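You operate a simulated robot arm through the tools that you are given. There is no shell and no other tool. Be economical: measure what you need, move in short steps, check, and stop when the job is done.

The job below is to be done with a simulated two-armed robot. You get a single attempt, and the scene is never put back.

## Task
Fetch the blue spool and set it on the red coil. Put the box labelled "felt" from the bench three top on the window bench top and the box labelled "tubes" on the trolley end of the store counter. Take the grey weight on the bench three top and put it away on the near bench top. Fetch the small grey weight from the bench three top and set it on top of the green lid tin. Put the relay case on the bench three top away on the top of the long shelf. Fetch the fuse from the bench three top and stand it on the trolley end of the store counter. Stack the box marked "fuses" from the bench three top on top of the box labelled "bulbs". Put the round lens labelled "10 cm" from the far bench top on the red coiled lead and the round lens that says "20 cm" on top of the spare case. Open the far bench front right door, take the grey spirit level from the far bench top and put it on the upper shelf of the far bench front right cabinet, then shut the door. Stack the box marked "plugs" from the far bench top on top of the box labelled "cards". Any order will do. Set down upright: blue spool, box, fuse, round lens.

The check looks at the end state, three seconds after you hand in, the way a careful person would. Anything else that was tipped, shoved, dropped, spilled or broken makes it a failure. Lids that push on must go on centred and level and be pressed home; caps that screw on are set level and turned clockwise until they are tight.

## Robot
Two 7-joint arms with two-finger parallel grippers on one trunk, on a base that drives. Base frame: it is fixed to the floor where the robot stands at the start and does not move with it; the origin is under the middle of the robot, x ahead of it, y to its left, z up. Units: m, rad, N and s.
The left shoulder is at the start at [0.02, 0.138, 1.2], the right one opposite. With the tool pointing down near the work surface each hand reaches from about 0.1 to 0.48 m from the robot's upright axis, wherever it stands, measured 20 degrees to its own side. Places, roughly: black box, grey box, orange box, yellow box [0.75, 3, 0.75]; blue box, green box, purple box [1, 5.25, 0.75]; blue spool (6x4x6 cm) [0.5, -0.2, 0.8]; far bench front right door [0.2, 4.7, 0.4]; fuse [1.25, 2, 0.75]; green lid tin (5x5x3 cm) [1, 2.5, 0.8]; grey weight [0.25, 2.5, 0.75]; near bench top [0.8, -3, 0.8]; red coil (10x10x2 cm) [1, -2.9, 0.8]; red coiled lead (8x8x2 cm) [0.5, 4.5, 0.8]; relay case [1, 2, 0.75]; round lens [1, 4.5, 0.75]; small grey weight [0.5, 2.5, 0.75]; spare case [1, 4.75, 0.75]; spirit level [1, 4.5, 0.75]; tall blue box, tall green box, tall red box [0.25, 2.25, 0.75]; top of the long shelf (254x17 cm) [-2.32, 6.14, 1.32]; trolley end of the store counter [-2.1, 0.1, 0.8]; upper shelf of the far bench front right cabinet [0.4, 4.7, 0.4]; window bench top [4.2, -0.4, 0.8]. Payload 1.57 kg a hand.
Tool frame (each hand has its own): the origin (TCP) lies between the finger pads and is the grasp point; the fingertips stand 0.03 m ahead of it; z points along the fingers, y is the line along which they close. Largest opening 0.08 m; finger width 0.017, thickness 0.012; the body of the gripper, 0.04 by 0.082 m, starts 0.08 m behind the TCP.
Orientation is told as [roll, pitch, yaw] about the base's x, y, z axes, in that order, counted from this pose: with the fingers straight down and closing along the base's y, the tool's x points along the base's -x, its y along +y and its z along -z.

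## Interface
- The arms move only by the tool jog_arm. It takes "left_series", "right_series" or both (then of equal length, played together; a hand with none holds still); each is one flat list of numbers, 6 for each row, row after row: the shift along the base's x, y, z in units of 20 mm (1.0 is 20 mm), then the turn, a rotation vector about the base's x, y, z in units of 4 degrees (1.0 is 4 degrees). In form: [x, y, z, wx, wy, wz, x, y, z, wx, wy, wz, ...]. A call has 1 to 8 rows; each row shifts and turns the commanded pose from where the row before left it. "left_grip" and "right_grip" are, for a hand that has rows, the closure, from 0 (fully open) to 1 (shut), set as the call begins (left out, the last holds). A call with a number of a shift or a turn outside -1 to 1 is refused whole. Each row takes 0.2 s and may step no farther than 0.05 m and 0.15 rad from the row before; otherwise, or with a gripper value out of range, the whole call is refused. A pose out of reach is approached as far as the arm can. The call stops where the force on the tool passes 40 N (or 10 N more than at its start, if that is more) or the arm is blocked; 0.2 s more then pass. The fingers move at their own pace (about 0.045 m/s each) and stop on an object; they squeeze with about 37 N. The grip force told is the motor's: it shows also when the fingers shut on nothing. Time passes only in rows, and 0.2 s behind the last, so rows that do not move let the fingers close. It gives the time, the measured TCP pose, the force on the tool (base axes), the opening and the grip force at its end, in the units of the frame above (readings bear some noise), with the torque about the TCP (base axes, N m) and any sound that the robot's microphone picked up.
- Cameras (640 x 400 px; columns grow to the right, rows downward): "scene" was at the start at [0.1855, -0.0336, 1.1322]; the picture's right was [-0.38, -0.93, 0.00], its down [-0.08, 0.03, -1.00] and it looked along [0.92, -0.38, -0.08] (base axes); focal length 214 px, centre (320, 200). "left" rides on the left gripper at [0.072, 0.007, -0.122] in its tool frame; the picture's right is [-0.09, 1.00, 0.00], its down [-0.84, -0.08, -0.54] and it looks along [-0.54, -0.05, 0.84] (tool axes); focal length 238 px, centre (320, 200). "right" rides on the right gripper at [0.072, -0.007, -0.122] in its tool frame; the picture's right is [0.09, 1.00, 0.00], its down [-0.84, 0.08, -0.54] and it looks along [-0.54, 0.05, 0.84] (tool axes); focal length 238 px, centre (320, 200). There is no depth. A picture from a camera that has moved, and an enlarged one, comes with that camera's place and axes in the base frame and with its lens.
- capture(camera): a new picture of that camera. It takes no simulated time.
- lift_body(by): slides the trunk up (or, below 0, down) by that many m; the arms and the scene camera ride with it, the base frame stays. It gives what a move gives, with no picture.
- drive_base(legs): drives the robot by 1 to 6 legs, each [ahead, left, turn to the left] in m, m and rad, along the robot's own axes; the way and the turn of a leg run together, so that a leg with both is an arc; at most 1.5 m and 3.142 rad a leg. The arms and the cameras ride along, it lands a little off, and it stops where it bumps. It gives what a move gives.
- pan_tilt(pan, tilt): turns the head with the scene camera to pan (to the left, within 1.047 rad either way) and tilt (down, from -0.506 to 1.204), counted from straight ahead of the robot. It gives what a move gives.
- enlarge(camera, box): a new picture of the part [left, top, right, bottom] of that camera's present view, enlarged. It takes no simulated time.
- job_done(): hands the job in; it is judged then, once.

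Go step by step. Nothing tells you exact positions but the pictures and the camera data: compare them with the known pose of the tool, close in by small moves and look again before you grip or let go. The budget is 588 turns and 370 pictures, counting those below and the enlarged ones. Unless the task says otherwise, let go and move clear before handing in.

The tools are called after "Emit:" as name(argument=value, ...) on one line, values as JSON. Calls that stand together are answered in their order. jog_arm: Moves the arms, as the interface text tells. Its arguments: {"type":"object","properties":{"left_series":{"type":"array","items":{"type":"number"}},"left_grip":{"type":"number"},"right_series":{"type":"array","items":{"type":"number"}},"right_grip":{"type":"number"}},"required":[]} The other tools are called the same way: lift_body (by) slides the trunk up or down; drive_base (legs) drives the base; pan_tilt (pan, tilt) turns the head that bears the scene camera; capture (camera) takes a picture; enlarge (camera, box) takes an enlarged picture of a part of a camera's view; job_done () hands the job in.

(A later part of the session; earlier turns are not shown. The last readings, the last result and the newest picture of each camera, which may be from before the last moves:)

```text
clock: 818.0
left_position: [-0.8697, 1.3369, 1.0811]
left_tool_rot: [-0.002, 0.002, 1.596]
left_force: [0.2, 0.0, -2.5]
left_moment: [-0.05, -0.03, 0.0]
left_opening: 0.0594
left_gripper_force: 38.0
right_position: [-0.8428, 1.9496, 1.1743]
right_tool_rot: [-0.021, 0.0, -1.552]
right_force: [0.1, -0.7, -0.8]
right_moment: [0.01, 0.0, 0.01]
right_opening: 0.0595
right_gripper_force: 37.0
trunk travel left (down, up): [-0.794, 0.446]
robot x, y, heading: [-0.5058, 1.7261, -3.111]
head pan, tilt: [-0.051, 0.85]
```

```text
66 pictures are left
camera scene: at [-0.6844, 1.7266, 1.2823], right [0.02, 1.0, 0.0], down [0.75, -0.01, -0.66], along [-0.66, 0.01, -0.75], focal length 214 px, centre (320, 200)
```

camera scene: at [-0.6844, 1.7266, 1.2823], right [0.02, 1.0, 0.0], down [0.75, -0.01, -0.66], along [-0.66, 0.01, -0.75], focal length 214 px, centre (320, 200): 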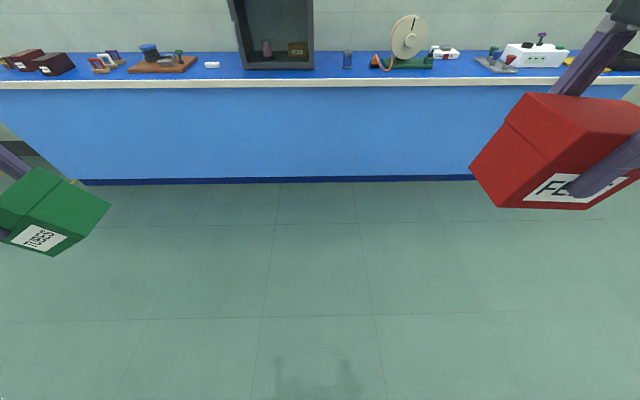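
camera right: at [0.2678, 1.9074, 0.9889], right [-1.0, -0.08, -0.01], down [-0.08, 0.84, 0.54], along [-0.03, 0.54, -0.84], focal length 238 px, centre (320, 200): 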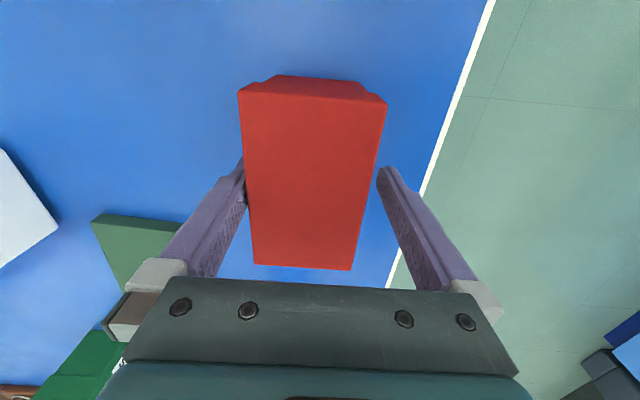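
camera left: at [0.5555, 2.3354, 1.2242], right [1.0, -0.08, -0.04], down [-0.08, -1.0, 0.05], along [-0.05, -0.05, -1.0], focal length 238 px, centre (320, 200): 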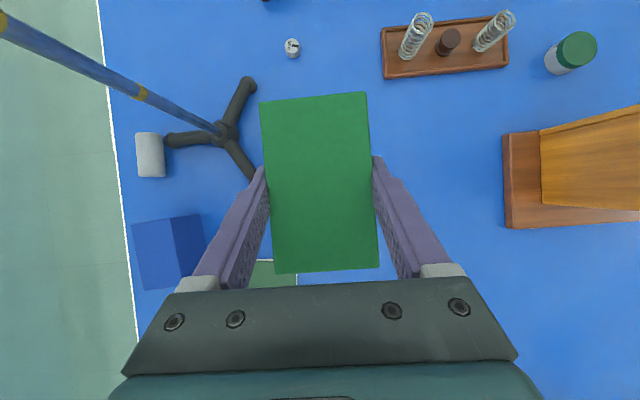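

I must restore the 30° tool tilt (the box was gripped that way). Then drive to the counter.

Emit:
jog_arm(left_series=[0, 0.3, 0, -1, 0, 0, 0, 0.3, 0, -1, 0, 0, 0, 0.3, 0, -1, 0, 0, 0, 0.3, 0, -1, 0, 0, 0, 0.3, 0, -1, 0, 0, 0, 0.3, 0, -1, 0, 0, 0, 0.3, 0, -1, 0, 0, 0, 0, 0, -0.45, 0, 0])

Emit:
drive_base(legs=[[0.5, 0.8, -0.03], [0.4, 0.8, 0]])

Emit:
pan_tilt(pan=0.2, tilt=0.75)

Emit:
capture(camera="scene")

```text
clock: 819.8
left_position: [-0.8696, 1.379, 1.0815]
left_tool_rot: [0.016, 0.524, 1.602]
left_force: [0.3, -0.1, -0.2]
left_moment: [0.01, 0.01, 0.04]
left_opening: 0.0596
left_gripper_force: 37.3
right_position: [-0.8434, 1.9493, 1.1741]
right_tool_rot: [-0.018, -0.001, -1.555]
right_force: [0.5, 0.0, -0.9]
right_moment: [0.01, 0.0, 0.03]
right_opening: 0.0597
right_gripper_force: 36.6
trunk travel left (down, up): [-0.794, 0.446]
robot x, y, heading: [-0.5078, 1.7268, -3.111]
head pan, tilt: [-0.051, 0.85]
```

```text
clock: 829.0
left_position: [-1.7335, -0.2319, 1.0821]
left_tool_rot: [0.014, 0.522, 1.588]
left_force: [0.0, -0.7, -0.8]
left_moment: [0.0, -0.03, -0.03]
left_opening: 0.0596
left_gripper_force: 37.2
right_position: [-1.7003, 0.3405, 1.1738]
right_tool_rot: [-0.019, 0.001, -1.566]
right_force: [0.6, -0.6, -2.4]
right_moment: [0.04, 0.0, -0.03]
right_opening: 0.0593
right_gripper_force: 37.4
trunk travel left (down, up): [-0.794, 0.446]
robot x, y, heading: [-1.3711, 0.11, -3.12]
head pan, tilt: [-0.051, 0.85]
```

```text
clock: 829.8
left_position: [-1.734, -0.2312, 1.0804]
left_tool_rot: [0.014, 0.521, 1.587]
left_force: [0.4, -0.9, -2.3]
left_moment: [0.0, -0.01, -0.01]
left_opening: 0.0593
left_gripper_force: 36.8
right_position: [-1.6984, 0.3408, 1.1743]
right_tool_rot: [-0.019, 0.001, -1.565]
right_force: [-0.7, 0.4, -1.2]
right_moment: [-0.03, -0.02, -0.01]
right_opening: 0.0596
right_gripper_force: 37.2
trunk travel left (down, up): [-0.794, 0.446]
robot x, y, heading: [-1.369, 0.1089, -3.125]
head pan, tilt: [0.201, 0.75]
```

```text
65 pictures are left
camera scene: at [-1.5462, 0.0942, 1.2903], right [-0.22, 0.98, 0.0], down [0.67, 0.15, -0.73], along [-0.71, -0.16, -0.68], focal length 214 px, centre (320, 200)
```

scene: 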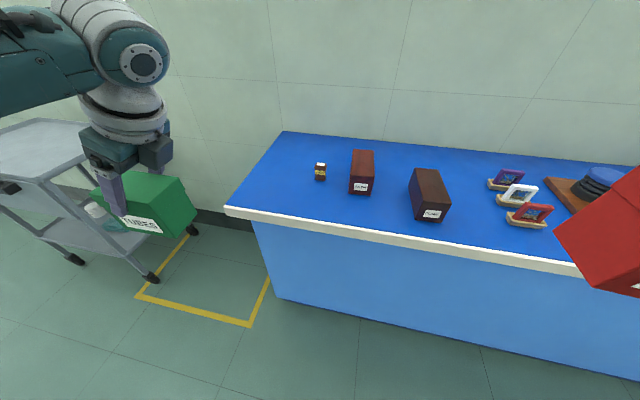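

Fuse still stands on the counter. Drive in so the tubes box is over (-2.12,-0.18).

Emit:
drive_base(legs=[[0.385, -0.045, -0.015]])

Emit:
capture(camera="scene")

Emit:
capture(camera="left")

```text
clock: 832.2
left_position: [-2.1246, -0.1803, 1.0805]
left_tool_rot: [0.013, 0.522, 1.562]
left_force: [0.0, 0.4, -1.8]
left_moment: [0.02, -0.03, 0.02]
left_opening: 0.0595
left_gripper_force: 37.4
right_position: [-2.0764, 0.3917, 1.1739]
right_tool_rot: [-0.019, 0.0, -1.591]
right_force: [0.1, 0.4, -1.2]
right_moment: [0.0, -0.02, 0.02]
right_opening: 0.0598
right_gripper_force: 36.9
trunk travel left (down, up): [-0.794, 0.446]
robot x, y, heading: [-1.7499, 0.1507, 3.134]
head pan, tilt: [0.201, 0.75]
```

```text
64 pictures are left
camera scene: at [-1.9298, 0.1407, 1.2903], right [-0.19, 0.98, 0.0], down [0.67, 0.13, -0.73], along [-0.72, -0.14, -0.68], focal length 214 px, centre (320, 200)
```

scene: 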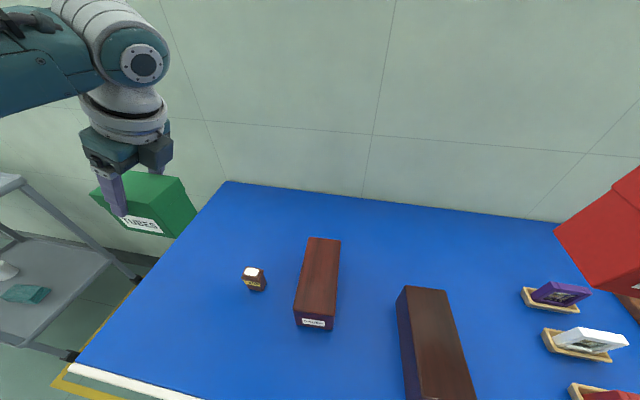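

```text
63 pictures are left
camera left: at [-2.1312, -0.181, 1.2238], right [-0.99, 0.1, -0.03], down [0.09, 0.99, 0.05], along [0.04, 0.05, -1.0], focal length 238 px, centre (320, 200)
```

left: 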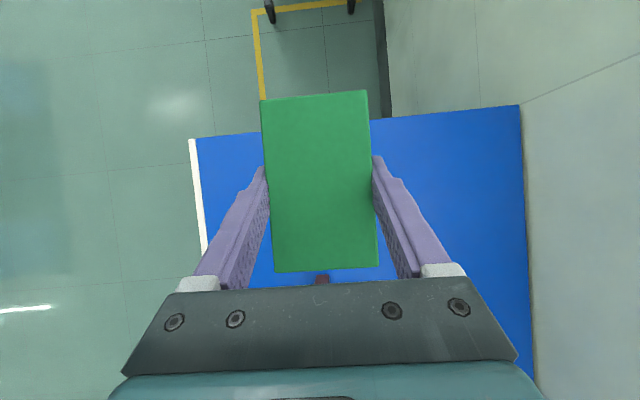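

Emit:
drive_base(legs=[[0, -0.02, 0]])

Emit:
lift_body(by=-0.1)

Emit:
jog_arm(left_series=[0, 0, -0.7, 0, 0, 0, 0, 0, -0.7, 0, 0, 0, 0, 0, -0.4, 0, 0, 0])

Emit:
capture(camera="scene")

```text
clock: 833.0
left_position: [-2.1243, -0.1595, 1.0822]
left_tool_rot: [0.014, 0.522, 1.563]
left_force: [-0.9, 0.2, -1.6]
left_moment: [0.02, -0.01, 0.0]
left_opening: 0.0598
left_gripper_force: 36.6
right_position: [-2.0762, 0.4102, 1.1736]
right_tool_rot: [-0.019, 0.002, -1.592]
right_force: [-0.2, 0.3, -2.0]
right_moment: [0.02, -0.01, 0.0]
right_opening: 0.0596
right_gripper_force: 37.1
trunk travel left (down, up): [-0.794, 0.446]
robot x, y, heading: [-1.7501, 0.1725, 3.133]
head pan, tilt: [0.201, 0.75]
```

```text
clock: 834.3
left_position: [-2.1251, -0.1606, 0.9815]
left_tool_rot: [0.014, 0.521, 1.561]
left_force: [0.2, -0.1, -1.2]
left_moment: [0.01, 0.0, 0.01]
left_opening: 0.0596
left_gripper_force: 37.0
right_position: [-2.0758, 0.4104, 1.0732]
right_tool_rot: [-0.019, 0.001, -1.592]
right_force: [0.0, -0.1, -1.2]
right_moment: [0.0, 0.01, -0.03]
right_opening: 0.0598
right_gripper_force: 37.0
trunk travel left (down, up): [-0.694, 0.546]
robot x, y, heading: [-1.7501, 0.1738, 3.13]
head pan, tilt: [0.201, 0.75]
```

```text
clock: 835.1
left_position: [-2.1236, -0.1597, 0.9451]
left_tool_rot: [0.012, 0.521, 1.563]
left_force: [0.1, 0.1, -1.7]
left_moment: [0.05, 0.01, -0.03]
left_opening: 0.0597
left_gripper_force: 37.3
right_position: [-2.0761, 0.4087, 1.0739]
right_tool_rot: [-0.02, -0.001, -1.592]
right_force: [-0.2, 0.7, -1.6]
right_moment: [0.03, -0.01, 0.0]
right_opening: 0.0596
right_gripper_force: 36.9
trunk travel left (down, up): [-0.694, 0.546]
robot x, y, heading: [-1.7472, 0.1758, 3.132]
head pan, tilt: [0.201, 0.75]
```

```text
62 pictures are left
camera scene: at [-1.9296, 0.1606, 1.1903], right [-0.19, 0.98, 0.0], down [0.67, 0.13, -0.73], along [-0.72, -0.14, -0.68], focal length 214 px, centre (320, 200)
```

scene: 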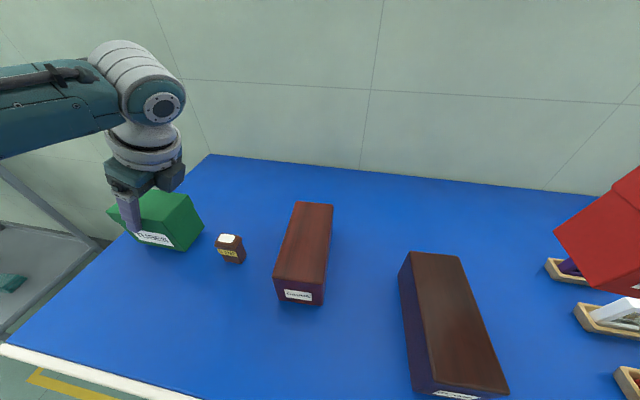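

Emit:
jog_arm(left_series=[0, 0, -0.4, 0, 0, 0, 0, 0, -0.3, 0, 0, 0, 0, 0, -0.2, 0, 0, 0])

Emit:
enlarge(camera="scene", box=[80, 140, 280, 290])

```text
clock: 836.0
left_position: [-2.1276, -0.1599, 0.931]
left_tool_rot: [0.015, 0.525, 1.565]
left_force: [3.6, 2.0, 20.3]
left_moment: [0.27, -0.66, 0.05]
left_opening: 0.0597
left_gripper_force: 37.3
right_position: [-2.0771, 0.4103, 1.0741]
right_tool_rot: [-0.02, -0.001, -1.592]
right_force: [0.1, 0.5, -0.6]
right_moment: [0.01, 0.0, -0.01]
right_opening: 0.0597
right_gripper_force: 36.9
trunk travel left (down, up): [-0.694, 0.546]
robot x, y, heading: [-1.7465, 0.1756, 3.129]
head pan, tilt: [0.201, 0.75]
stopped in row 3 (left hand): the force on the tool passed its limit at 41 N (the readings are from after the stop); the commanded pose is now the measured one
```

```text
2.67 times, centred on (180, 215) of scene
camera zoom: at [-1.9298, 0.1602, 1.1905], right [-0.19, 0.98, 0.0], down [0.67, 0.13, -0.73], along [-0.72, -0.14, -0.68], focal length 572 px, centre (693, 160)
```

zoom: 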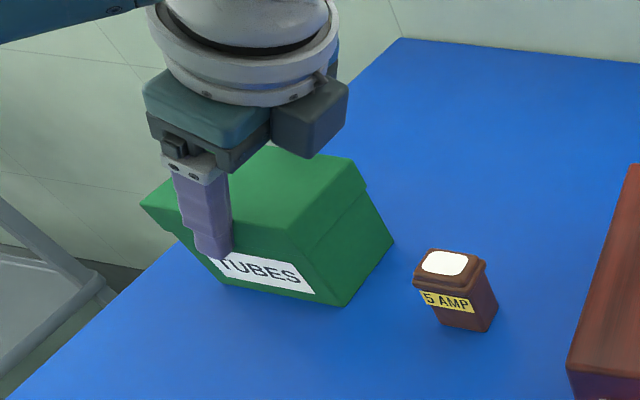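

Contact; the box's edges point to the vertical vanishing point, so it is upright. Release and withdraw along the tool axis.

Emit:
jog_arm(left_series=[0, 0, 0, 0, 0, 0, 0, 0, 0, 0, 0, 0, 0, 0, 0, 0, 0, 0], left_grip=0)

Emit:
jog_arm(left_series=[0, 0.3, 0.8, 0, 0, 0, 0, 0.3, 0.8, 0, 0, 0, 0, 0.3, 0.8, 0, 0, 0, 0, 0.3, 0.8, 0, 0, 0, 0, 0.3, 0.8, 0, 0, 0, 0, 0, 1, 0, 0, 0, 0, 0, 1, 0, 0, 0])

Emit:
enlarge(camera="scene", box=[80, 140, 280, 290])

```text
clock: 836.8
left_position: [-2.1271, -0.1601, 0.9293]
left_tool_rot: [0.016, 0.524, 1.564]
left_force: [0.3, -0.4, -0.3]
left_moment: [0.0, 0.0, 0.03]
left_opening: 0.0799
left_gripper_force: 0.1
right_position: [-2.0765, 0.4103, 1.0738]
right_tool_rot: [-0.019, 0.001, -1.591]
right_force: [-0.1, 0.4, -1.6]
right_moment: [-0.01, -0.06, -0.03]
right_opening: 0.0596
right_gripper_force: 37.3
trunk travel left (down, up): [-0.694, 0.546]
robot x, y, heading: [-1.751, 0.1751, 3.13]
head pan, tilt: [0.201, 0.75]
```

```text
clock: 838.4
left_position: [-2.1283, -0.1303, 1.0512]
left_tool_rot: [0.016, 0.524, 1.567]
left_force: [-0.8, 0.3, 0.3]
left_moment: [0.02, 0.0, 0.0]
left_opening: 0.0798
left_gripper_force: 0.1
right_position: [-2.076, 0.4104, 1.0735]
right_tool_rot: [-0.019, -0.001, -1.594]
right_force: [-0.1, 0.5, -2.2]
right_moment: [-0.02, 0.02, -0.01]
right_opening: 0.0595
right_gripper_force: 36.8
trunk travel left (down, up): [-0.694, 0.546]
robot x, y, heading: [-1.7524, 0.1752, 3.134]
head pan, tilt: [0.201, 0.75]
```

```text
2.67 times, centred on (180, 215) of scene
camera zoom: at [-1.9296, 0.1606, 1.1903], right [-0.19, 0.98, 0.0], down [0.67, 0.13, -0.73], along [-0.72, -0.14, -0.68], focal length 572 px, centre (693, 160)
```

zoom: 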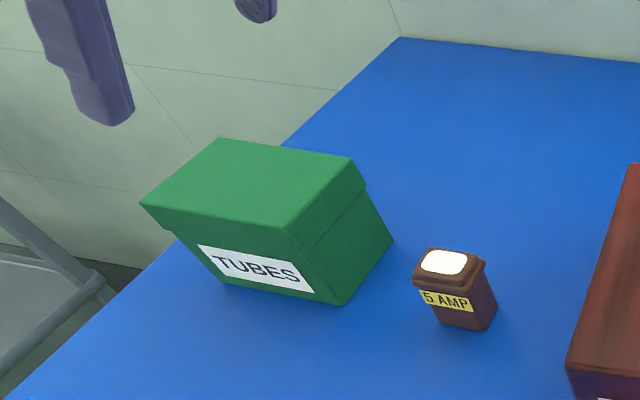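

Tubes done. Next the 50 g weight: untilt the left hand, move the felt further out to the right, and drive to bench three's near side.

Emit:
drive_base(legs=[[-0.6, 0, 0]])

Emit:
jog_arm(left_series=[0, 0, 0.3, 1, 0, 0, 0, 0, 0.3, 1, 0, 0, 0, 0, 0.3, 1, 0, 0, 0, 0, 0.3, 1, 0, 0, 0, 0, 0.3, 1, 0, 0, 0, 0, 0.3, 1, 0, 0, 0, 0, 0.3, 1, 0, 0, 0, 0, 0, 0.45, 0, 0], right_series=[0, 0.7, 0, 0, 0, 0, 0, 0.7, 0, 0, 0, 0, 0, 0.7, 0, 0, 0, 0, 0, 0.7, 0, 0, 0, 0, 0, 0.7, 0, 0, 0, 0, 0, 0.7, 0, 0, 0, 0, 0, 0.7, 0, 0, 0, 0, 0, 0.7, 0, 0, 0, 0])

Emit:
drive_base(legs=[[0, 0, 3.14], [0.4, 1.2, 0], [0.3, 1.1, 0]])

Emit:
pan_tilt(pan=0.1, tilt=0.85)

Emit:
capture(camera="scene")

```text
clock: 841.9
left_position: [-1.5248, -0.1344, 1.0522]
left_tool_rot: [0.017, 0.524, 1.565]
left_force: [0.2, 0.0, 0.6]
left_moment: [-0.02, 0.0, 0.01]
left_opening: 0.0799
left_gripper_force: 0.0
right_position: [-1.4715, 0.4056, 1.0742]
right_tool_rot: [-0.02, 0.0, -1.593]
right_force: [-0.1, 0.9, -0.8]
right_moment: [0.0, -0.02, 0.0]
right_opening: 0.0596
right_gripper_force: 37.2
trunk travel left (down, up): [-0.694, 0.546]
robot x, y, heading: [-1.1455, 0.168, 3.133]
head pan, tilt: [0.201, 0.75]
```

```text
clock: 843.6
left_position: [-1.5243, -0.1343, 1.0922]
left_tool_rot: [0.02, 0.004, 1.565]
left_force: [-0.2, -0.1, -0.3]
left_moment: [0.02, -0.01, 0.0]
left_opening: 0.0801
left_gripper_force: 0.1
right_position: [-1.4725, 0.5169, 1.0737]
right_tool_rot: [-0.019, -0.001, -1.591]
right_force: [-0.4, -0.3, -1.7]
right_moment: [-0.02, 0.02, 0.02]
right_opening: 0.0596
right_gripper_force: 37.4
trunk travel left (down, up): [-0.694, 0.546]
robot x, y, heading: [-1.144, 0.1721, 3.131]
head pan, tilt: [0.201, 0.75]
```

```text
clock: 862.8
left_position: [-0.0353, 2.7661, 1.0941]
left_tool_rot: [0.02, 0.002, -1.583]
left_force: [0.3, 0.3, -0.7]
left_moment: [0.02, 0.04, 0.0]
left_opening: 0.08
left_gripper_force: 0.1
right_position: [-0.0917, 2.1156, 1.0736]
right_tool_rot: [-0.019, 0.001, 1.545]
right_force: [0.6, 0.6, -1.3]
right_moment: [0.02, -0.02, 0.0]
right_opening: 0.0596
right_gripper_force: 37.2
trunk travel left (down, up): [-0.694, 0.546]
robot x, y, heading: [-0.4179, 2.4652, -0.014]
head pan, tilt: [0.201, 0.75]
```

```text
clock: 863.5
left_position: [-0.0357, 2.7665, 1.0934]
left_tool_rot: [0.019, 0.005, -1.584]
left_force: [0.3, -0.2, -0.5]
left_moment: [0.01, 0.0, 0.02]
left_opening: 0.0801
left_gripper_force: 0.0
right_position: [-0.0928, 2.1152, 1.0734]
right_tool_rot: [-0.02, -0.001, 1.543]
right_force: [0.7, -0.4, -1.2]
right_moment: [0.03, -0.04, 0.01]
right_opening: 0.0595
right_gripper_force: 36.9
trunk travel left (down, up): [-0.694, 0.546]
robot x, y, heading: [-0.4147, 2.4594, -0.015]
head pan, tilt: [0.099, 0.85]
```

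```text
59 pictures are left
camera scene: at [-0.2378, 2.4706, 1.1824], right [0.08, -1.0, 0.0], down [-0.75, -0.06, -0.66], along [0.66, 0.06, -0.75], focal length 214 px, centre (320, 200)
```

scene: 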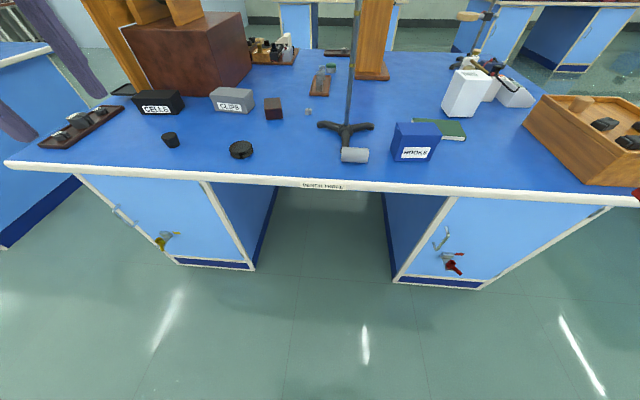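

Emit:
jog_arm(left_series=[0, -1, 0, -0.15, 0, 0, 0, -1, 0, -0.14, 0, 0, 0, -1, 0, 0, 0, 0, 0, -1, 0, 0, 0, 0, 0, -1, 0, 0, 0, 0, 0, -1, 0, 0, 0, 0, 0, -1, 0, 0, 0, 0, 0, -1, 0, 0, 0, 0], left_grip=0.3)

Emit:
drive_base(legs=[[0.5, 0.0, 0.015]])

Emit:
capture(camera="left")

Emit:
capture(camera="scene")

```text
clock: 865.3
left_position: [-0.035, 2.6069, 1.0937]
left_tool_rot: [0.02, -0.016, -1.582]
left_force: [-0.1, 0.4, 0.0]
left_moment: [0.03, -0.01, 0.02]
left_opening: 0.056
left_gripper_force: 0.1
right_position: [-0.0911, 2.115, 1.0735]
right_tool_rot: [-0.017, 0.001, 1.543]
right_force: [0.9, -0.5, -1.6]
right_moment: [-0.03, -0.02, 0.03]
right_opening: 0.0596
right_gripper_force: 37.0
trunk travel left (down, up): [-0.694, 0.546]
robot x, y, heading: [-0.4141, 2.4662, -0.018]
head pan, tilt: [0.099, 0.85]
```

```text
clock: 868.2
left_position: [0.462, 2.6073, 1.0936]
left_tool_rot: [0.019, -0.016, -1.57]
left_force: [-0.4, 0.0, 0.2]
left_moment: [0.0, 0.01, 0.0]
left_opening: 0.0561
left_gripper_force: 0.1
right_position: [0.4113, 2.1147, 1.0732]
right_tool_rot: [-0.02, 0.0, 1.553]
right_force: [-0.3, -0.6, -1.6]
right_moment: [0.01, -0.04, 0.0]
right_opening: 0.0597
right_gripper_force: 36.8
trunk travel left (down, up): [-0.694, 0.546]
robot x, y, heading: [0.0819, 2.4583, -0.003]
head pan, tilt: [0.099, 0.85]
```

```text
58 pictures are left
camera left: at [0.4655, 2.6816, 1.2155], right [1.0, -0.09, 0.02], down [-0.09, -0.83, 0.55], along [-0.03, -0.55, -0.83], focal length 238 px, centre (320, 200)
```

left: 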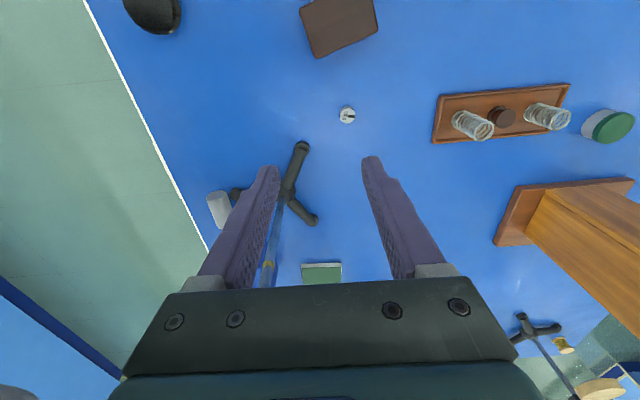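

```text
57 pictures are left
camera scene: at [0.2611, 2.4685, 1.1823], right [0.1, -1.0, 0.0], down [-0.75, -0.07, -0.66], along [0.66, 0.06, -0.75], focal length 214 px, centre (320, 200)
```

scene: 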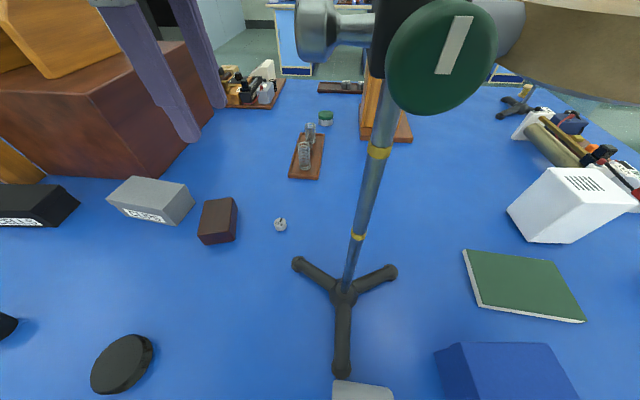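

The 50 g disc is at (0.511,2.5765). Position the left hand and descend carefully.

Emit:
jog_arm(left_series=[0.8, -0.5, 0, 0, 0.2, 0, 0.8, -0.5, 0, 0, 0, 0, 0.85, -0.54, 0, 0, 0, 0])

Emit:
lift_body(by=-0.1)

Emit:
jog_arm(left_series=[0, 0, -1, 0, 0, 0, 0, 0, -1, 0, 0, 0, 0, 0, -1, 0, 0, 0, 0, 0, -1, 0, 0, 0, 0, 0, -1, 0, 0, 0])

Emit:
capture(camera="left")

```text
clock: 869.0
left_position: [0.5106, 2.5765, 1.0924]
left_tool_rot: [0.006, -0.015, -1.57]
left_force: [-0.9, -0.4, -1.4]
left_moment: [-0.01, 0.0, -0.02]
left_opening: 0.0561
left_gripper_force: 0.1
right_position: [0.4105, 2.1146, 1.0734]
right_tool_rot: [-0.019, 0.0, 1.554]
right_force: [-0.7, -0.6, -1.7]
right_moment: [0.02, 0.0, 0.01]
right_opening: 0.0598
right_gripper_force: 36.8
trunk travel left (down, up): [-0.694, 0.546]
robot x, y, heading: [0.0804, 2.4642, -0.004]
head pan, tilt: [0.099, 0.85]
```

```text
clock: 870.4
left_position: [0.5104, 2.5766, 0.9913]
left_tool_rot: [0.006, -0.016, -1.568]
left_force: [0.7, -0.1, -0.7]
left_moment: [0.02, 0.02, 0.0]
left_opening: 0.0561
left_gripper_force: 0.1
right_position: [0.4117, 2.1145, 0.9733]
right_tool_rot: [-0.017, -0.001, 1.554]
right_force: [-0.1, 0.0, -2.1]
right_moment: [0.0, -0.01, 0.01]
right_opening: 0.0595
right_gripper_force: 36.9
trunk travel left (down, up): [-0.594, 0.646]
robot x, y, heading: [0.0847, 2.4613, -0.004]
head pan, tilt: [0.099, 0.85]
```

```text
clock: 871.6
left_position: [0.5107, 2.577, 0.8907]
left_tool_rot: [0.006, -0.015, -1.57]
left_force: [0.2, -0.2, 0.4]
left_moment: [-0.03, 0.01, -0.01]
left_opening: 0.0559
left_gripper_force: 0.2
right_position: [0.4109, 2.1161, 0.9729]
right_tool_rot: [-0.017, 0.0, 1.554]
right_force: [-0.8, 0.6, -1.6]
right_moment: [0.02, -0.01, 0.06]
right_opening: 0.0598
right_gripper_force: 36.7
trunk travel left (down, up): [-0.594, 0.646]
robot x, y, heading: [0.0796, 2.4588, 0.001]
head pan, tilt: [0.099, 0.85]
```

```text
56 pictures are left
camera left: at [0.5152, 2.6511, 1.0139], right [1.0, -0.09, 0.01], down [-0.08, -0.83, 0.56], along [-0.04, -0.55, -0.83], focal length 238 px, centre (320, 200)
```

left: 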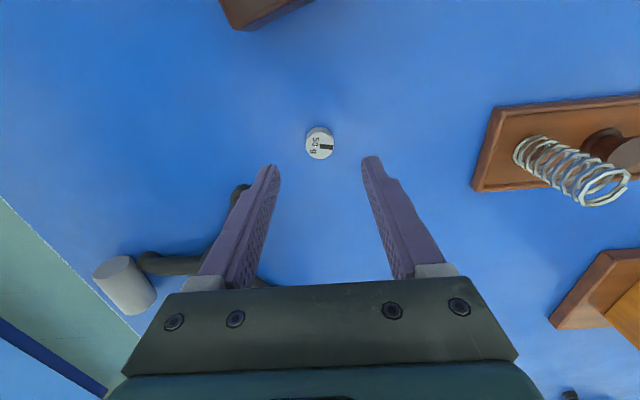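

Emit:
jog_arm(left_series=[0, 0.15, -1, 0, 0, 0, 0, 0, -1, 0, 0, 0, 0, 0, -0.95, 0, 0, 0])

Emit:
capture(camera="left")

```text
clock: 872.4
left_position: [0.5094, 2.5824, 0.8345]
left_tool_rot: [0.005, -0.015, -1.568]
left_force: [-0.5, 0.7, 0.0]
left_moment: [0.03, -0.04, -0.01]
left_opening: 0.0559
left_gripper_force: 0.1
right_position: [0.4116, 2.1156, 0.9724]
right_tool_rot: [-0.019, 0.001, 1.554]
right_force: [-0.6, -0.3, -1.1]
right_moment: [0.02, -0.01, -0.01]
right_opening: 0.0593
right_gripper_force: 36.6
trunk travel left (down, up): [-0.594, 0.646]
robot x, y, heading: [0.0838, 2.4613, -0.003]
head pan, tilt: [0.099, 0.85]
```

```text
55 pictures are left
camera left: at [0.5139, 2.6548, 0.9557], right [1.0, -0.09, 0.01], down [-0.08, -0.83, 0.56], along [-0.04, -0.55, -0.83], focal length 238 px, centre (320, 200)
```

left: 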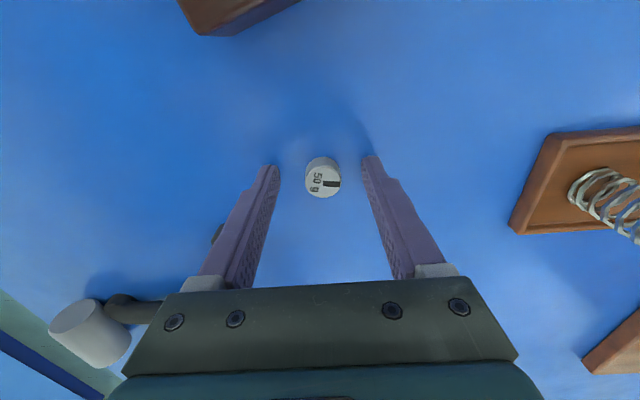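

Emit:
jog_arm(left_series=[0, 0, -0.15, 0, 0, 0])

Emit:
jog_arm(left_series=[0, 0, 0, 0, 0, 0, 0, 0, 0, 0, 0, 0, 0, 0, 0, 0, 0, 0, 0, 0, 0, 0, 0, 0, 0, 0, 0, 0, 0, 0], left_grip=1)

Emit:
jog_arm(left_series=[0, 0, 1, 0, 0, 0, 0, 0, 1, 0, 0, 0, 0, 0, 1, 0, 0, 0, 0, 0, 1, 0, 0, 0, 0, 0, 1, 0, 0, 0, 0, 0, 1, 0, 0, 0, 0, 0, 1, 0, 0, 0, 0, 0, 1, 0, 0, 0])

Emit:
capture(camera="left")

```text
clock: 872.8
left_position: [0.5082, 2.582, 0.8307]
left_tool_rot: [0.004, -0.017, -1.569]
left_force: [0.1, 0.4, 0.7]
left_moment: [0.0, -0.05, 0.04]
left_opening: 0.0561
left_gripper_force: 0.0
right_position: [0.4109, 2.1153, 0.9722]
right_tool_rot: [-0.02, 0.0, 1.555]
right_force: [0.3, -0.6, -1.7]
right_moment: [0.02, -0.02, 0.0]
right_opening: 0.0596
right_gripper_force: 36.6
trunk travel left (down, up): [-0.594, 0.646]
robot x, y, heading: [0.0813, 2.4611, -0.002]
head pan, tilt: [0.099, 0.85]
```

```text
clock: 874.0
left_position: [0.5104, 2.5809, 0.8321]
left_tool_rot: [0.005, -0.015, -1.569]
left_force: [-0.3, -0.1, 1.0]
left_moment: [-0.01, -0.03, -0.03]
left_opening: 0.0233
left_gripper_force: 35.9
right_position: [0.4101, 2.116, 0.9738]
right_tool_rot: [-0.019, -0.001, 1.554]
right_force: [0.2, 0.0, -0.4]
right_moment: [0.03, 0.0, 0.01]
right_opening: 0.0594
right_gripper_force: 37.2
trunk travel left (down, up): [-0.594, 0.646]
robot x, y, heading: [0.0797, 2.4608, -0.002]
head pan, tilt: [0.099, 0.85]
```

```text
clock: 875.8
left_position: [0.5112, 2.5796, 0.9922]
left_tool_rot: [0.006, -0.017, -1.57]
left_force: [0.1, 0.9, -1.0]
left_moment: [-0.02, -0.02, 0.03]
left_opening: 0.0234
left_gripper_force: 36.2
right_position: [0.4128, 2.1159, 0.9733]
right_tool_rot: [-0.019, 0.0, 1.554]
right_force: [0.5, 0.7, -1.5]
right_moment: [0.03, -0.01, 0.0]
right_opening: 0.0594
right_gripper_force: 36.6
trunk travel left (down, up): [-0.594, 0.646]
robot x, y, heading: [0.0787, 2.4611, -0.002]
head pan, tilt: [0.099, 0.85]
```

```text
54 pictures are left
camera left: at [0.5162, 2.6537, 1.1135], right [1.0, -0.09, 0.01], down [-0.08, -0.83, 0.55], along [-0.05, -0.55, -0.83], focal length 238 px, centre (320, 200)
```

left: 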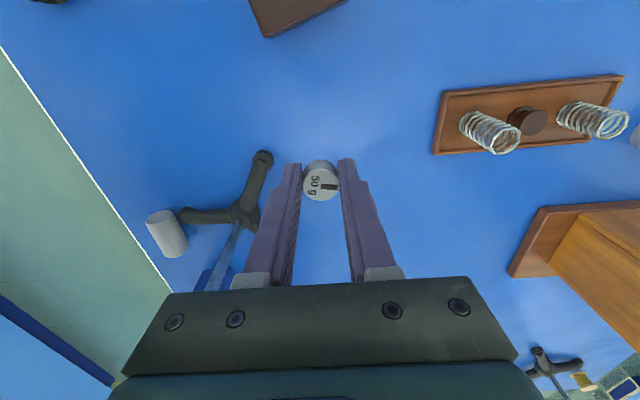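

50 g held. Go next to the window bench with the felt: back out, through the y≈0.95 gap, heading +x.

Emit:
drive_base(legs=[[-0.55, 0, 0], [0, -1.5, 0], [1.2, 0, 0], [1.2, 0, 0]])

Emit:
lift_body(by=0.2)

Emit:
drive_base(legs=[[0.5, -1.0, 0], [0.4, -0.3, 0]])

Emit:
pan_tilt(pan=0.0, tilt=0.6)

Emit:
capture(camera="scene")

```text
clock: 897.3
left_position: [2.3627, 1.113, 0.9919]
left_tool_rot: [0.005, -0.016, -1.558]
left_force: [-0.2, -0.1, -0.8]
left_moment: [-0.02, -0.04, 0.01]
left_opening: 0.0234
left_gripper_force: 35.8
right_position: [2.2677, 0.6482, 0.9732]
right_tool_rot: [-0.019, 0.0, 1.566]
right_force: [0.1, 0.2, -1.6]
right_moment: [-0.01, 0.0, -0.01]
right_opening: 0.0598
right_gripper_force: 37.2
trunk travel left (down, up): [-0.594, 0.646]
robot x, y, heading: [1.9368, 0.9887, 0.005]
head pan, tilt: [0.099, 0.85]
```

```text
clock: 899.4
left_position: [2.3626, 1.1139, 1.1913]
left_tool_rot: [0.004, -0.016, -1.56]
left_force: [0.0, 0.1, -0.3]
left_moment: [-0.04, 0.03, 0.0]
left_opening: 0.0233
left_gripper_force: 35.4
right_position: [2.269, 0.648, 1.1733]
right_tool_rot: [-0.019, 0.001, 1.567]
right_force: [-0.3, -0.5, -1.5]
right_moment: [0.01, 0.02, 0.03]
right_opening: 0.0597
right_gripper_force: 36.8
trunk travel left (down, up): [-0.794, 0.446]
robot x, y, heading: [1.9319, 0.9902, 0.003]
head pan, tilt: [0.099, 0.85]
```

```text
clock: 907.8
left_position: [3.2936, -0.1683, 1.1911]
left_tool_rot: [0.006, -0.016, -1.537]
left_force: [0.4, 0.0, -0.7]
left_moment: [0.03, 0.01, -0.01]
left_opening: 0.0232
left_gripper_force: 35.6
right_position: [3.2084, -0.6356, 1.173]
right_tool_rot: [-0.018, 0.0, 1.587]
right_force: [0.8, 0.4, -0.3]
right_moment: [0.02, 0.03, 0.04]
right_opening: 0.0594
right_gripper_force: 36.5
trunk travel left (down, up): [-0.794, 0.446]
robot x, y, heading: [2.8684, -0.2986, 0.031]
head pan, tilt: [0.099, 0.85]
```

```text
clock: 908.5
left_position: [3.2928, -0.1677, 1.1909]
left_tool_rot: [0.006, -0.015, -1.537]
left_force: [0.0, 0.1, -1.0]
left_moment: [0.03, 0.0, 0.02]
left_opening: 0.0234
left_gripper_force: 35.4
right_position: [3.2088, -0.6355, 1.1739]
right_tool_rot: [-0.019, 0.001, 1.591]
right_force: [-0.1, -0.1, -1.1]
right_moment: [0.02, 0.0, -0.01]
right_opening: 0.0596
right_gripper_force: 37.4
trunk travel left (down, up): [-0.794, 0.446]
robot x, y, heading: [2.8689, -0.2986, 0.03]
head pan, tilt: [0.0, 0.6]
```

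```text
53 pictures are left
camera scene: at [3.0578, -0.2944, 1.3032], right [0.03, -1.0, 0.0], down [-0.57, -0.02, -0.82], along [0.82, 0.03, -0.57], focal length 214 px, centre (320, 200)
```

scene: 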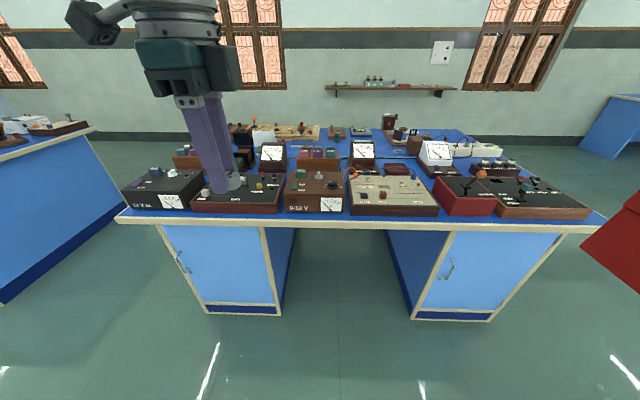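

The window bench is crowded in front; raise to find free space.

Emit:
lift_body(by=0.35)

Emit:
drive_base(legs=[[0.25, 0, -0.03]])

Emit:
pan_tilt(pan=-0.1, tilt=0.8)

Emit:
capture(camera="scene")

```text
clock: 912.0
left_position: [3.2915, -0.1681, 1.5416]
left_tool_rot: [0.006, -0.015, -1.537]
left_force: [-0.4, -0.7, 0.1]
left_moment: [-0.03, -0.01, -0.04]
left_opening: 0.0236
left_gripper_force: 35.3
right_position: [3.209, -0.6354, 1.5228]
right_tool_rot: [-0.019, 0.001, 1.588]
right_force: [1.0, -0.5, -1.4]
right_moment: [0.0, -0.01, 0.01]
right_opening: 0.0595
right_gripper_force: 37.0
trunk travel left (down, up): [-1.144, 0.096]
robot x, y, heading: [2.8709, -0.3014, 0.03]
head pan, tilt: [0.0, 0.6]
```

```text
clock: 913.8
left_position: [3.5429, -0.1753, 1.5426]
left_tool_rot: [0.003, -0.016, -1.566]
left_force: [-0.5, 0.7, -0.2]
left_moment: [0.02, -0.02, 0.03]
left_opening: 0.0234
left_gripper_force: 35.2
right_position: [3.4451, -0.6405, 1.5233]
right_tool_rot: [-0.018, 0.0, 1.561]
right_force: [0.2, 1.1, -1.4]
right_moment: [0.01, 0.0, 0.01]
right_opening: 0.0598
right_gripper_force: 37.1
trunk travel left (down, up): [-1.144, 0.096]
robot x, y, heading: [3.1129, -0.2968, 0.0]
head pan, tilt: [0.0, 0.6]
```

```text
clock: 914.5
left_position: [3.5424, -0.1767, 1.5416]
left_tool_rot: [0.004, -0.016, -1.565]
left_force: [0.1, -0.5, 0.0]
left_moment: [0.01, -0.01, 0.01]
left_opening: 0.0233
left_gripper_force: 35.3
right_position: [3.4452, -0.6405, 1.5237]
right_tool_rot: [-0.019, 0.001, 1.562]
right_force: [-0.1, -0.9, -1.5]
right_moment: [0.0, 0.0, 0.01]
right_opening: 0.0596
right_gripper_force: 37.5
trunk travel left (down, up): [-1.144, 0.096]
robot x, y, heading: [3.1145, -0.3007, 0.005]
head pan, tilt: [-0.099, 0.799]
```

```text
52 pictures are left
camera scene: at [3.2958, -0.3037, 1.6364], right [-0.1, -1.0, 0.0], down [-0.71, 0.07, -0.7], along [0.69, -0.07, -0.72], focal length 214 px, centre (320, 200)
```

scene: 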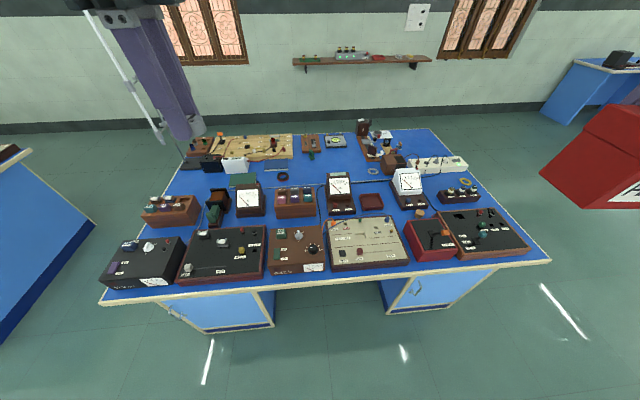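

Emit:
enlarge(camera="scene", box=[130, 120, 350, 300])

Emit:
enlarge(camera="scene", box=[330, 110, 560, 290])

```text
2.22 times, centred on (240, 210) of scene
camera zoom: at [3.2958, -0.3037, 1.6364], right [-0.1, -1.0, 0.0], down [-0.71, 0.07, -0.7], along [0.69, -0.07, -0.72], focal length 477 px, centre (498, 178)
```

zoom: 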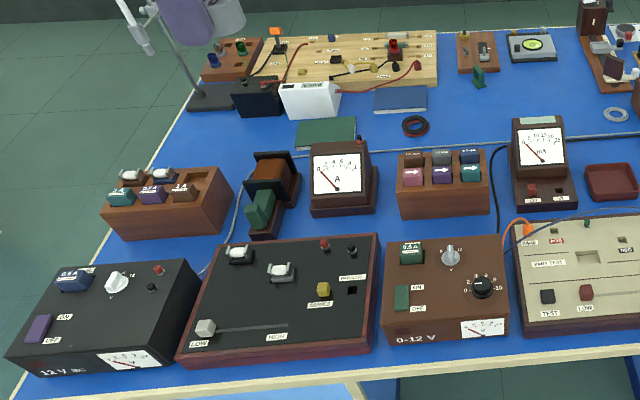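

```text
2.22 times, centred on (445, 200) of scene
camera zoom: at [3.2958, -0.3037, 1.6364], right [-0.1, -1.0, 0.0], down [-0.71, 0.07, -0.7], along [0.69, -0.07, -0.72], focal length 477 px, centre (42, 200)
```

zoom: 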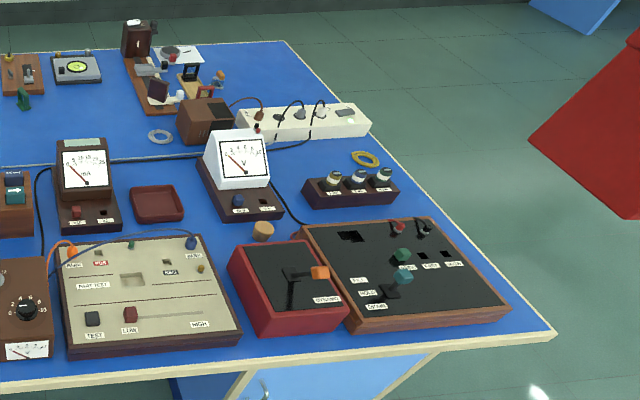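

A clear patch lies toward the back at about (4.43,-0.79), reachable from behind the bench. Drive round its right end.

Emit:
drive_base(legs=[[0, -1.45, 0], [1.3, -0.1, 0], [1.2, 0, 0], [0, 0, 3.14], [0, -1.1, 0]])

Emit:
pan_tilt(pan=0.0, tilt=0.75)

Emit:
capture(camera="scene")

```text
clock: 946.0
left_position: [5.1445, -0.9178, 1.5412]
left_tool_rot: [0.005, -0.015, 1.579]
left_force: [0.3, 0.7, 0.4]
left_moment: [-0.03, -0.02, -0.02]
left_opening: 0.0235
left_gripper_force: 35.6
right_position: [5.2391, -0.4515, 1.5233]
right_tool_rot: [-0.016, 0.001, -1.578]
right_force: [0.6, -0.5, -1.1]
right_moment: [0.01, -0.01, 0.0]
right_opening: 0.0597
right_gripper_force: 37.4
trunk travel left (down, up): [-1.144, 0.096]
robot x, y, heading: [5.5704, -0.7959, -3.13]
head pan, tilt: [-0.099, 0.799]
```

```text
clock: 946.7
left_position: [5.1456, -0.9178, 1.5401]
left_tool_rot: [0.006, -0.017, 1.58]
left_force: [1.0, -0.1, 0.2]
left_moment: [-0.01, 0.0, 0.0]
left_opening: 0.0233
left_gripper_force: 35.7
right_position: [5.2408, -0.4521, 1.5236]
right_tool_rot: [-0.017, -0.002, -1.579]
right_force: [-0.3, 0.1, -2.0]
right_moment: [-0.01, 0.01, -0.01]
right_opening: 0.0597
right_gripper_force: 36.7
trunk travel left (down, up): [-1.144, 0.096]
robot x, y, heading: [5.5711, -0.7914, -3.129]
head pan, tilt: [0.0, 0.75]
```

```text
49 pictures are left
camera scene: at [5.3899, -0.7941, 1.6403], right [-0.01, 1.0, 0.0], down [0.68, 0.0, -0.73], along [-0.73, 0.0, -0.68], focal length 214 px, centre (320, 200)
```

scene: 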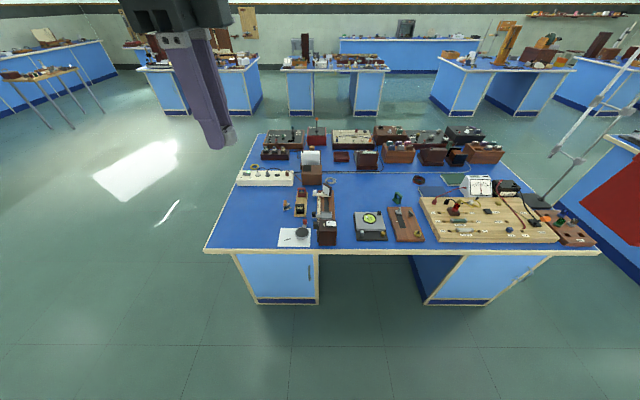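

There's a wide free patch at the back-right corner, around (4.62,-1.17). Line up the right hand there.

Emit:
drive_base(legs=[[0.3, 0.72, -0.01], [0.28, 0, 0]])

Emit:
lift_body(by=-0.35)

Emit:
pan_tilt(pan=-0.4, tilt=0.85)

Emit:
capture(camera="scene")

Emit:
capture(camera="right")

```text
clock: 952.5
left_position: [4.5582, -1.6348, 1.5403]
left_tool_rot: [0.003, -0.016, 1.573]
left_force: [-0.1, 0.6, -1.1]
left_moment: [-0.02, 0.0, 0.01]
left_opening: 0.0234
left_gripper_force: 35.9
right_position: [4.6574, -1.1691, 1.5233]
right_tool_rot: [-0.019, -0.001, -1.586]
right_force: [0.3, -0.5, -1.6]
right_moment: [-0.01, -0.04, 0.02]
right_opening: 0.0594
right_gripper_force: 36.8
trunk travel left (down, up): [-1.144, 0.096]
robot x, y, heading: [4.9888, -1.5148, 3.136]
head pan, tilt: [0.0, 0.75]
```

```text
clock: 955.9
left_position: [4.5578, -1.6335, 1.1911]
left_tool_rot: [0.003, -0.015, 1.572]
left_force: [-0.6, -0.3, 0.0]
left_moment: [0.02, 0.02, 0.01]
left_opening: 0.0233
left_gripper_force: 36.0
right_position: [4.6561, -1.169, 1.1739]
right_tool_rot: [-0.016, -0.001, -1.586]
right_force: [0.0, 0.1, -1.6]
right_moment: [0.01, 0.01, -0.02]
right_opening: 0.0598
right_gripper_force: 36.7
trunk travel left (down, up): [-0.794, 0.446]
robot x, y, heading: [4.9848, -1.514, 3.14]
head pan, tilt: [0.0, 0.75]
```

```text
clock: 956.8
left_position: [4.557, -1.6333, 1.1906]
left_tool_rot: [0.004, -0.015, 1.572]
left_force: [-0.2, -0.5, -0.6]
left_moment: [-0.06, 0.0, 0.0]
left_opening: 0.0234
left_gripper_force: 34.7
right_position: [4.6563, -1.1693, 1.1714]
right_tool_rot: [-0.019, 0.0, -1.585]
right_force: [0.6, 0.3, -1.4]
right_moment: [0.0, 0.02, 0.01]
right_opening: 0.0595
right_gripper_force: 37.3
trunk travel left (down, up): [-0.794, 0.446]
robot x, y, heading: [4.985, -1.5126, 3.143]
head pan, tilt: [-0.4, 0.85]
```

```text
48 pictures are left
camera scene: at [4.8145, -1.4816, 1.2823], right [0.39, 0.92, 0.0], down [0.69, -0.29, -0.66], along [-0.61, 0.26, -0.75], focal length 214 px, centre (320, 200)
```

scene: 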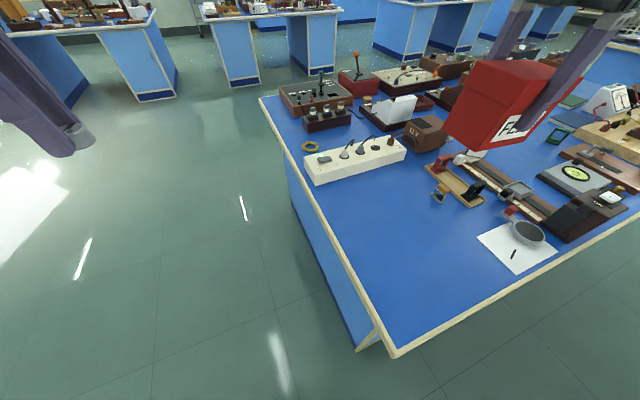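

```text
47 pictures are left
camera right: at [4.6534, -1.0962, 1.2949], right [1.0, 0.08, -0.02], down [0.08, -0.84, 0.54], along [0.03, -0.54, -0.84], focal length 238 px, centre (320, 200)
```

right: 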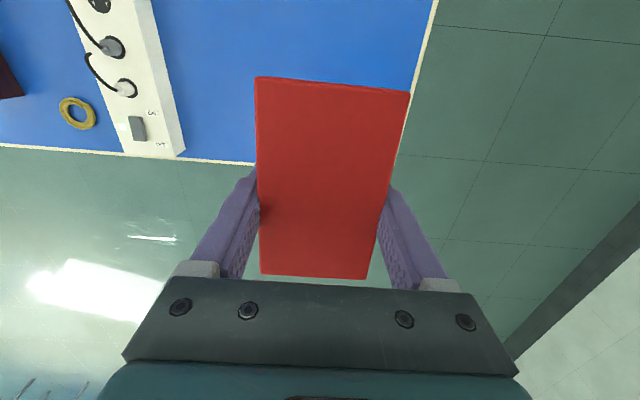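

Emit:
jog_arm(right_series=[-0.7, 0.2, 0, 0, 0, 0, -0.7, 0.2, 0, 0, 0, 0])

Emit:
lift_body(by=-0.25)

Emit:
enlarge(camera="scene", box=[320, 60, 600, 260])

```text
clock: 957.4
left_position: [4.5598, -1.6334, 1.1904]
left_tool_rot: [0.005, -0.017, 1.573]
left_force: [0.8, 0.1, -1.7]
left_moment: [-0.02, -0.02, -0.01]
left_opening: 0.0237
left_gripper_force: 36.1
right_position: [4.6294, -1.1596, 1.1738]
right_tool_rot: [-0.017, -0.002, -1.586]
right_force: [-0.5, 0.2, -2.0]
right_moment: [-0.01, 0.01, 0.01]
right_opening: 0.0597
right_gripper_force: 36.5
trunk travel left (down, up): [-0.794, 0.446]
robot x, y, heading: [4.9825, -1.5146, 3.136]
head pan, tilt: [-0.4, 0.85]
```

```text
clock: 959.9
left_position: [4.5576, -1.6324, 0.9408]
left_tool_rot: [0.003, -0.015, 1.573]
left_force: [0.1, -0.3, -0.7]
left_moment: [0.02, 0.03, 0.03]
left_opening: 0.0236
left_gripper_force: 35.9
right_position: [4.6296, -1.1613, 0.9228]
right_tool_rot: [-0.018, 0.0, -1.584]
right_force: [1.0, -0.1, -1.7]
right_moment: [0.0, 0.0, -0.03]
right_opening: 0.0597
right_gripper_force: 36.7
trunk travel left (down, up): [-0.544, 0.696]
robot x, y, heading: [4.9869, -1.5139, 3.137]
head pan, tilt: [-0.4, 0.85]
```

```text
2.00 times, centred on (460, 160) of scene
camera zoom: at [4.8145, -1.4816, 1.0324], right [0.39, 0.92, 0.0], down [0.69, -0.29, -0.66], along [-0.61, 0.26, -0.75], focal length 429 px, centre (40, 280)
```

zoom: 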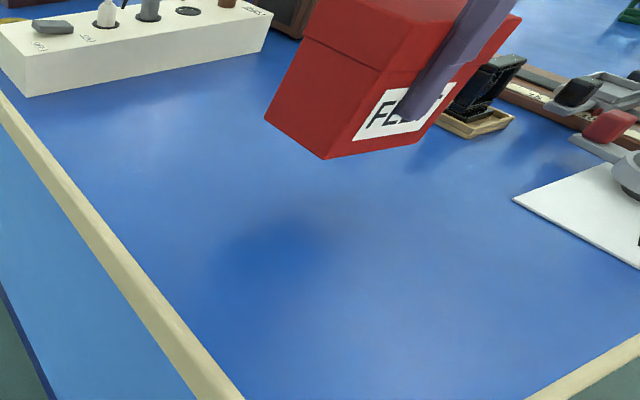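

Emit:
lift_body(by=-0.045)

Emit:
lift_body(by=-0.007)

Emit:
lift_body(by=-0.004)

```text
clock: 960.8
left_position: [4.5571, -1.6331, 0.896]
left_tool_rot: [0.007, -0.016, 1.573]
left_force: [0.3, 0.4, -1.2]
left_moment: [0.0, -0.01, 0.0]
left_opening: 0.0234
left_gripper_force: 36.0
right_position: [4.6288, -1.1603, 0.8765]
right_tool_rot: [-0.016, -0.001, -1.584]
right_force: [-0.9, -0.4, -1.0]
right_moment: [0.01, 0.05, 0.03]
right_opening: 0.06
right_gripper_force: 36.4
trunk travel left (down, up): [-0.499, 0.741]
robot x, y, heading: [4.988, -1.5136, 3.139]
head pan, tilt: [-0.4, 0.85]
```

```text
clock: 961.4
left_position: [4.558, -1.6338, 0.8889]
left_tool_rot: [0.001, -0.015, 1.572]
left_force: [-0.9, 0.0, -0.1]
left_moment: [-0.01, 0.02, 0.01]
left_opening: 0.0233
left_gripper_force: 36.2
right_position: [4.6293, -1.1604, 0.8698]
right_tool_rot: [-0.018, 0.0, -1.585]
right_force: [-0.5, 0.6, -2.0]
right_moment: [0.03, 0.01, 0.03]
right_opening: 0.0595
right_gripper_force: 37.2
trunk travel left (down, up): [-0.492, 0.748]
robot x, y, heading: [4.9899, -1.5128, 3.145]
head pan, tilt: [-0.4, 0.85]
```

```text
clock: 961.9
left_position: [4.5585, -1.6326, 0.8857]
left_tool_rot: [0.004, -0.016, 1.574]
left_force: [0.1, 0.0, -1.4]
left_moment: [0.01, 0.0, 0.02]
left_opening: 0.0234
left_gripper_force: 35.4
right_position: [4.6287, -1.1601, 0.8656]
right_tool_rot: [-0.017, 0.0, -1.586]
right_force: [-0.1, 0.2, -0.8]
right_moment: [-0.02, -0.03, 0.0]
right_opening: 0.0597
right_gripper_force: 36.7
trunk travel left (down, up): [-0.488, 0.752]
robot x, y, heading: [4.9852, -1.518, 3.14]
head pan, tilt: [-0.4, 0.85]
```

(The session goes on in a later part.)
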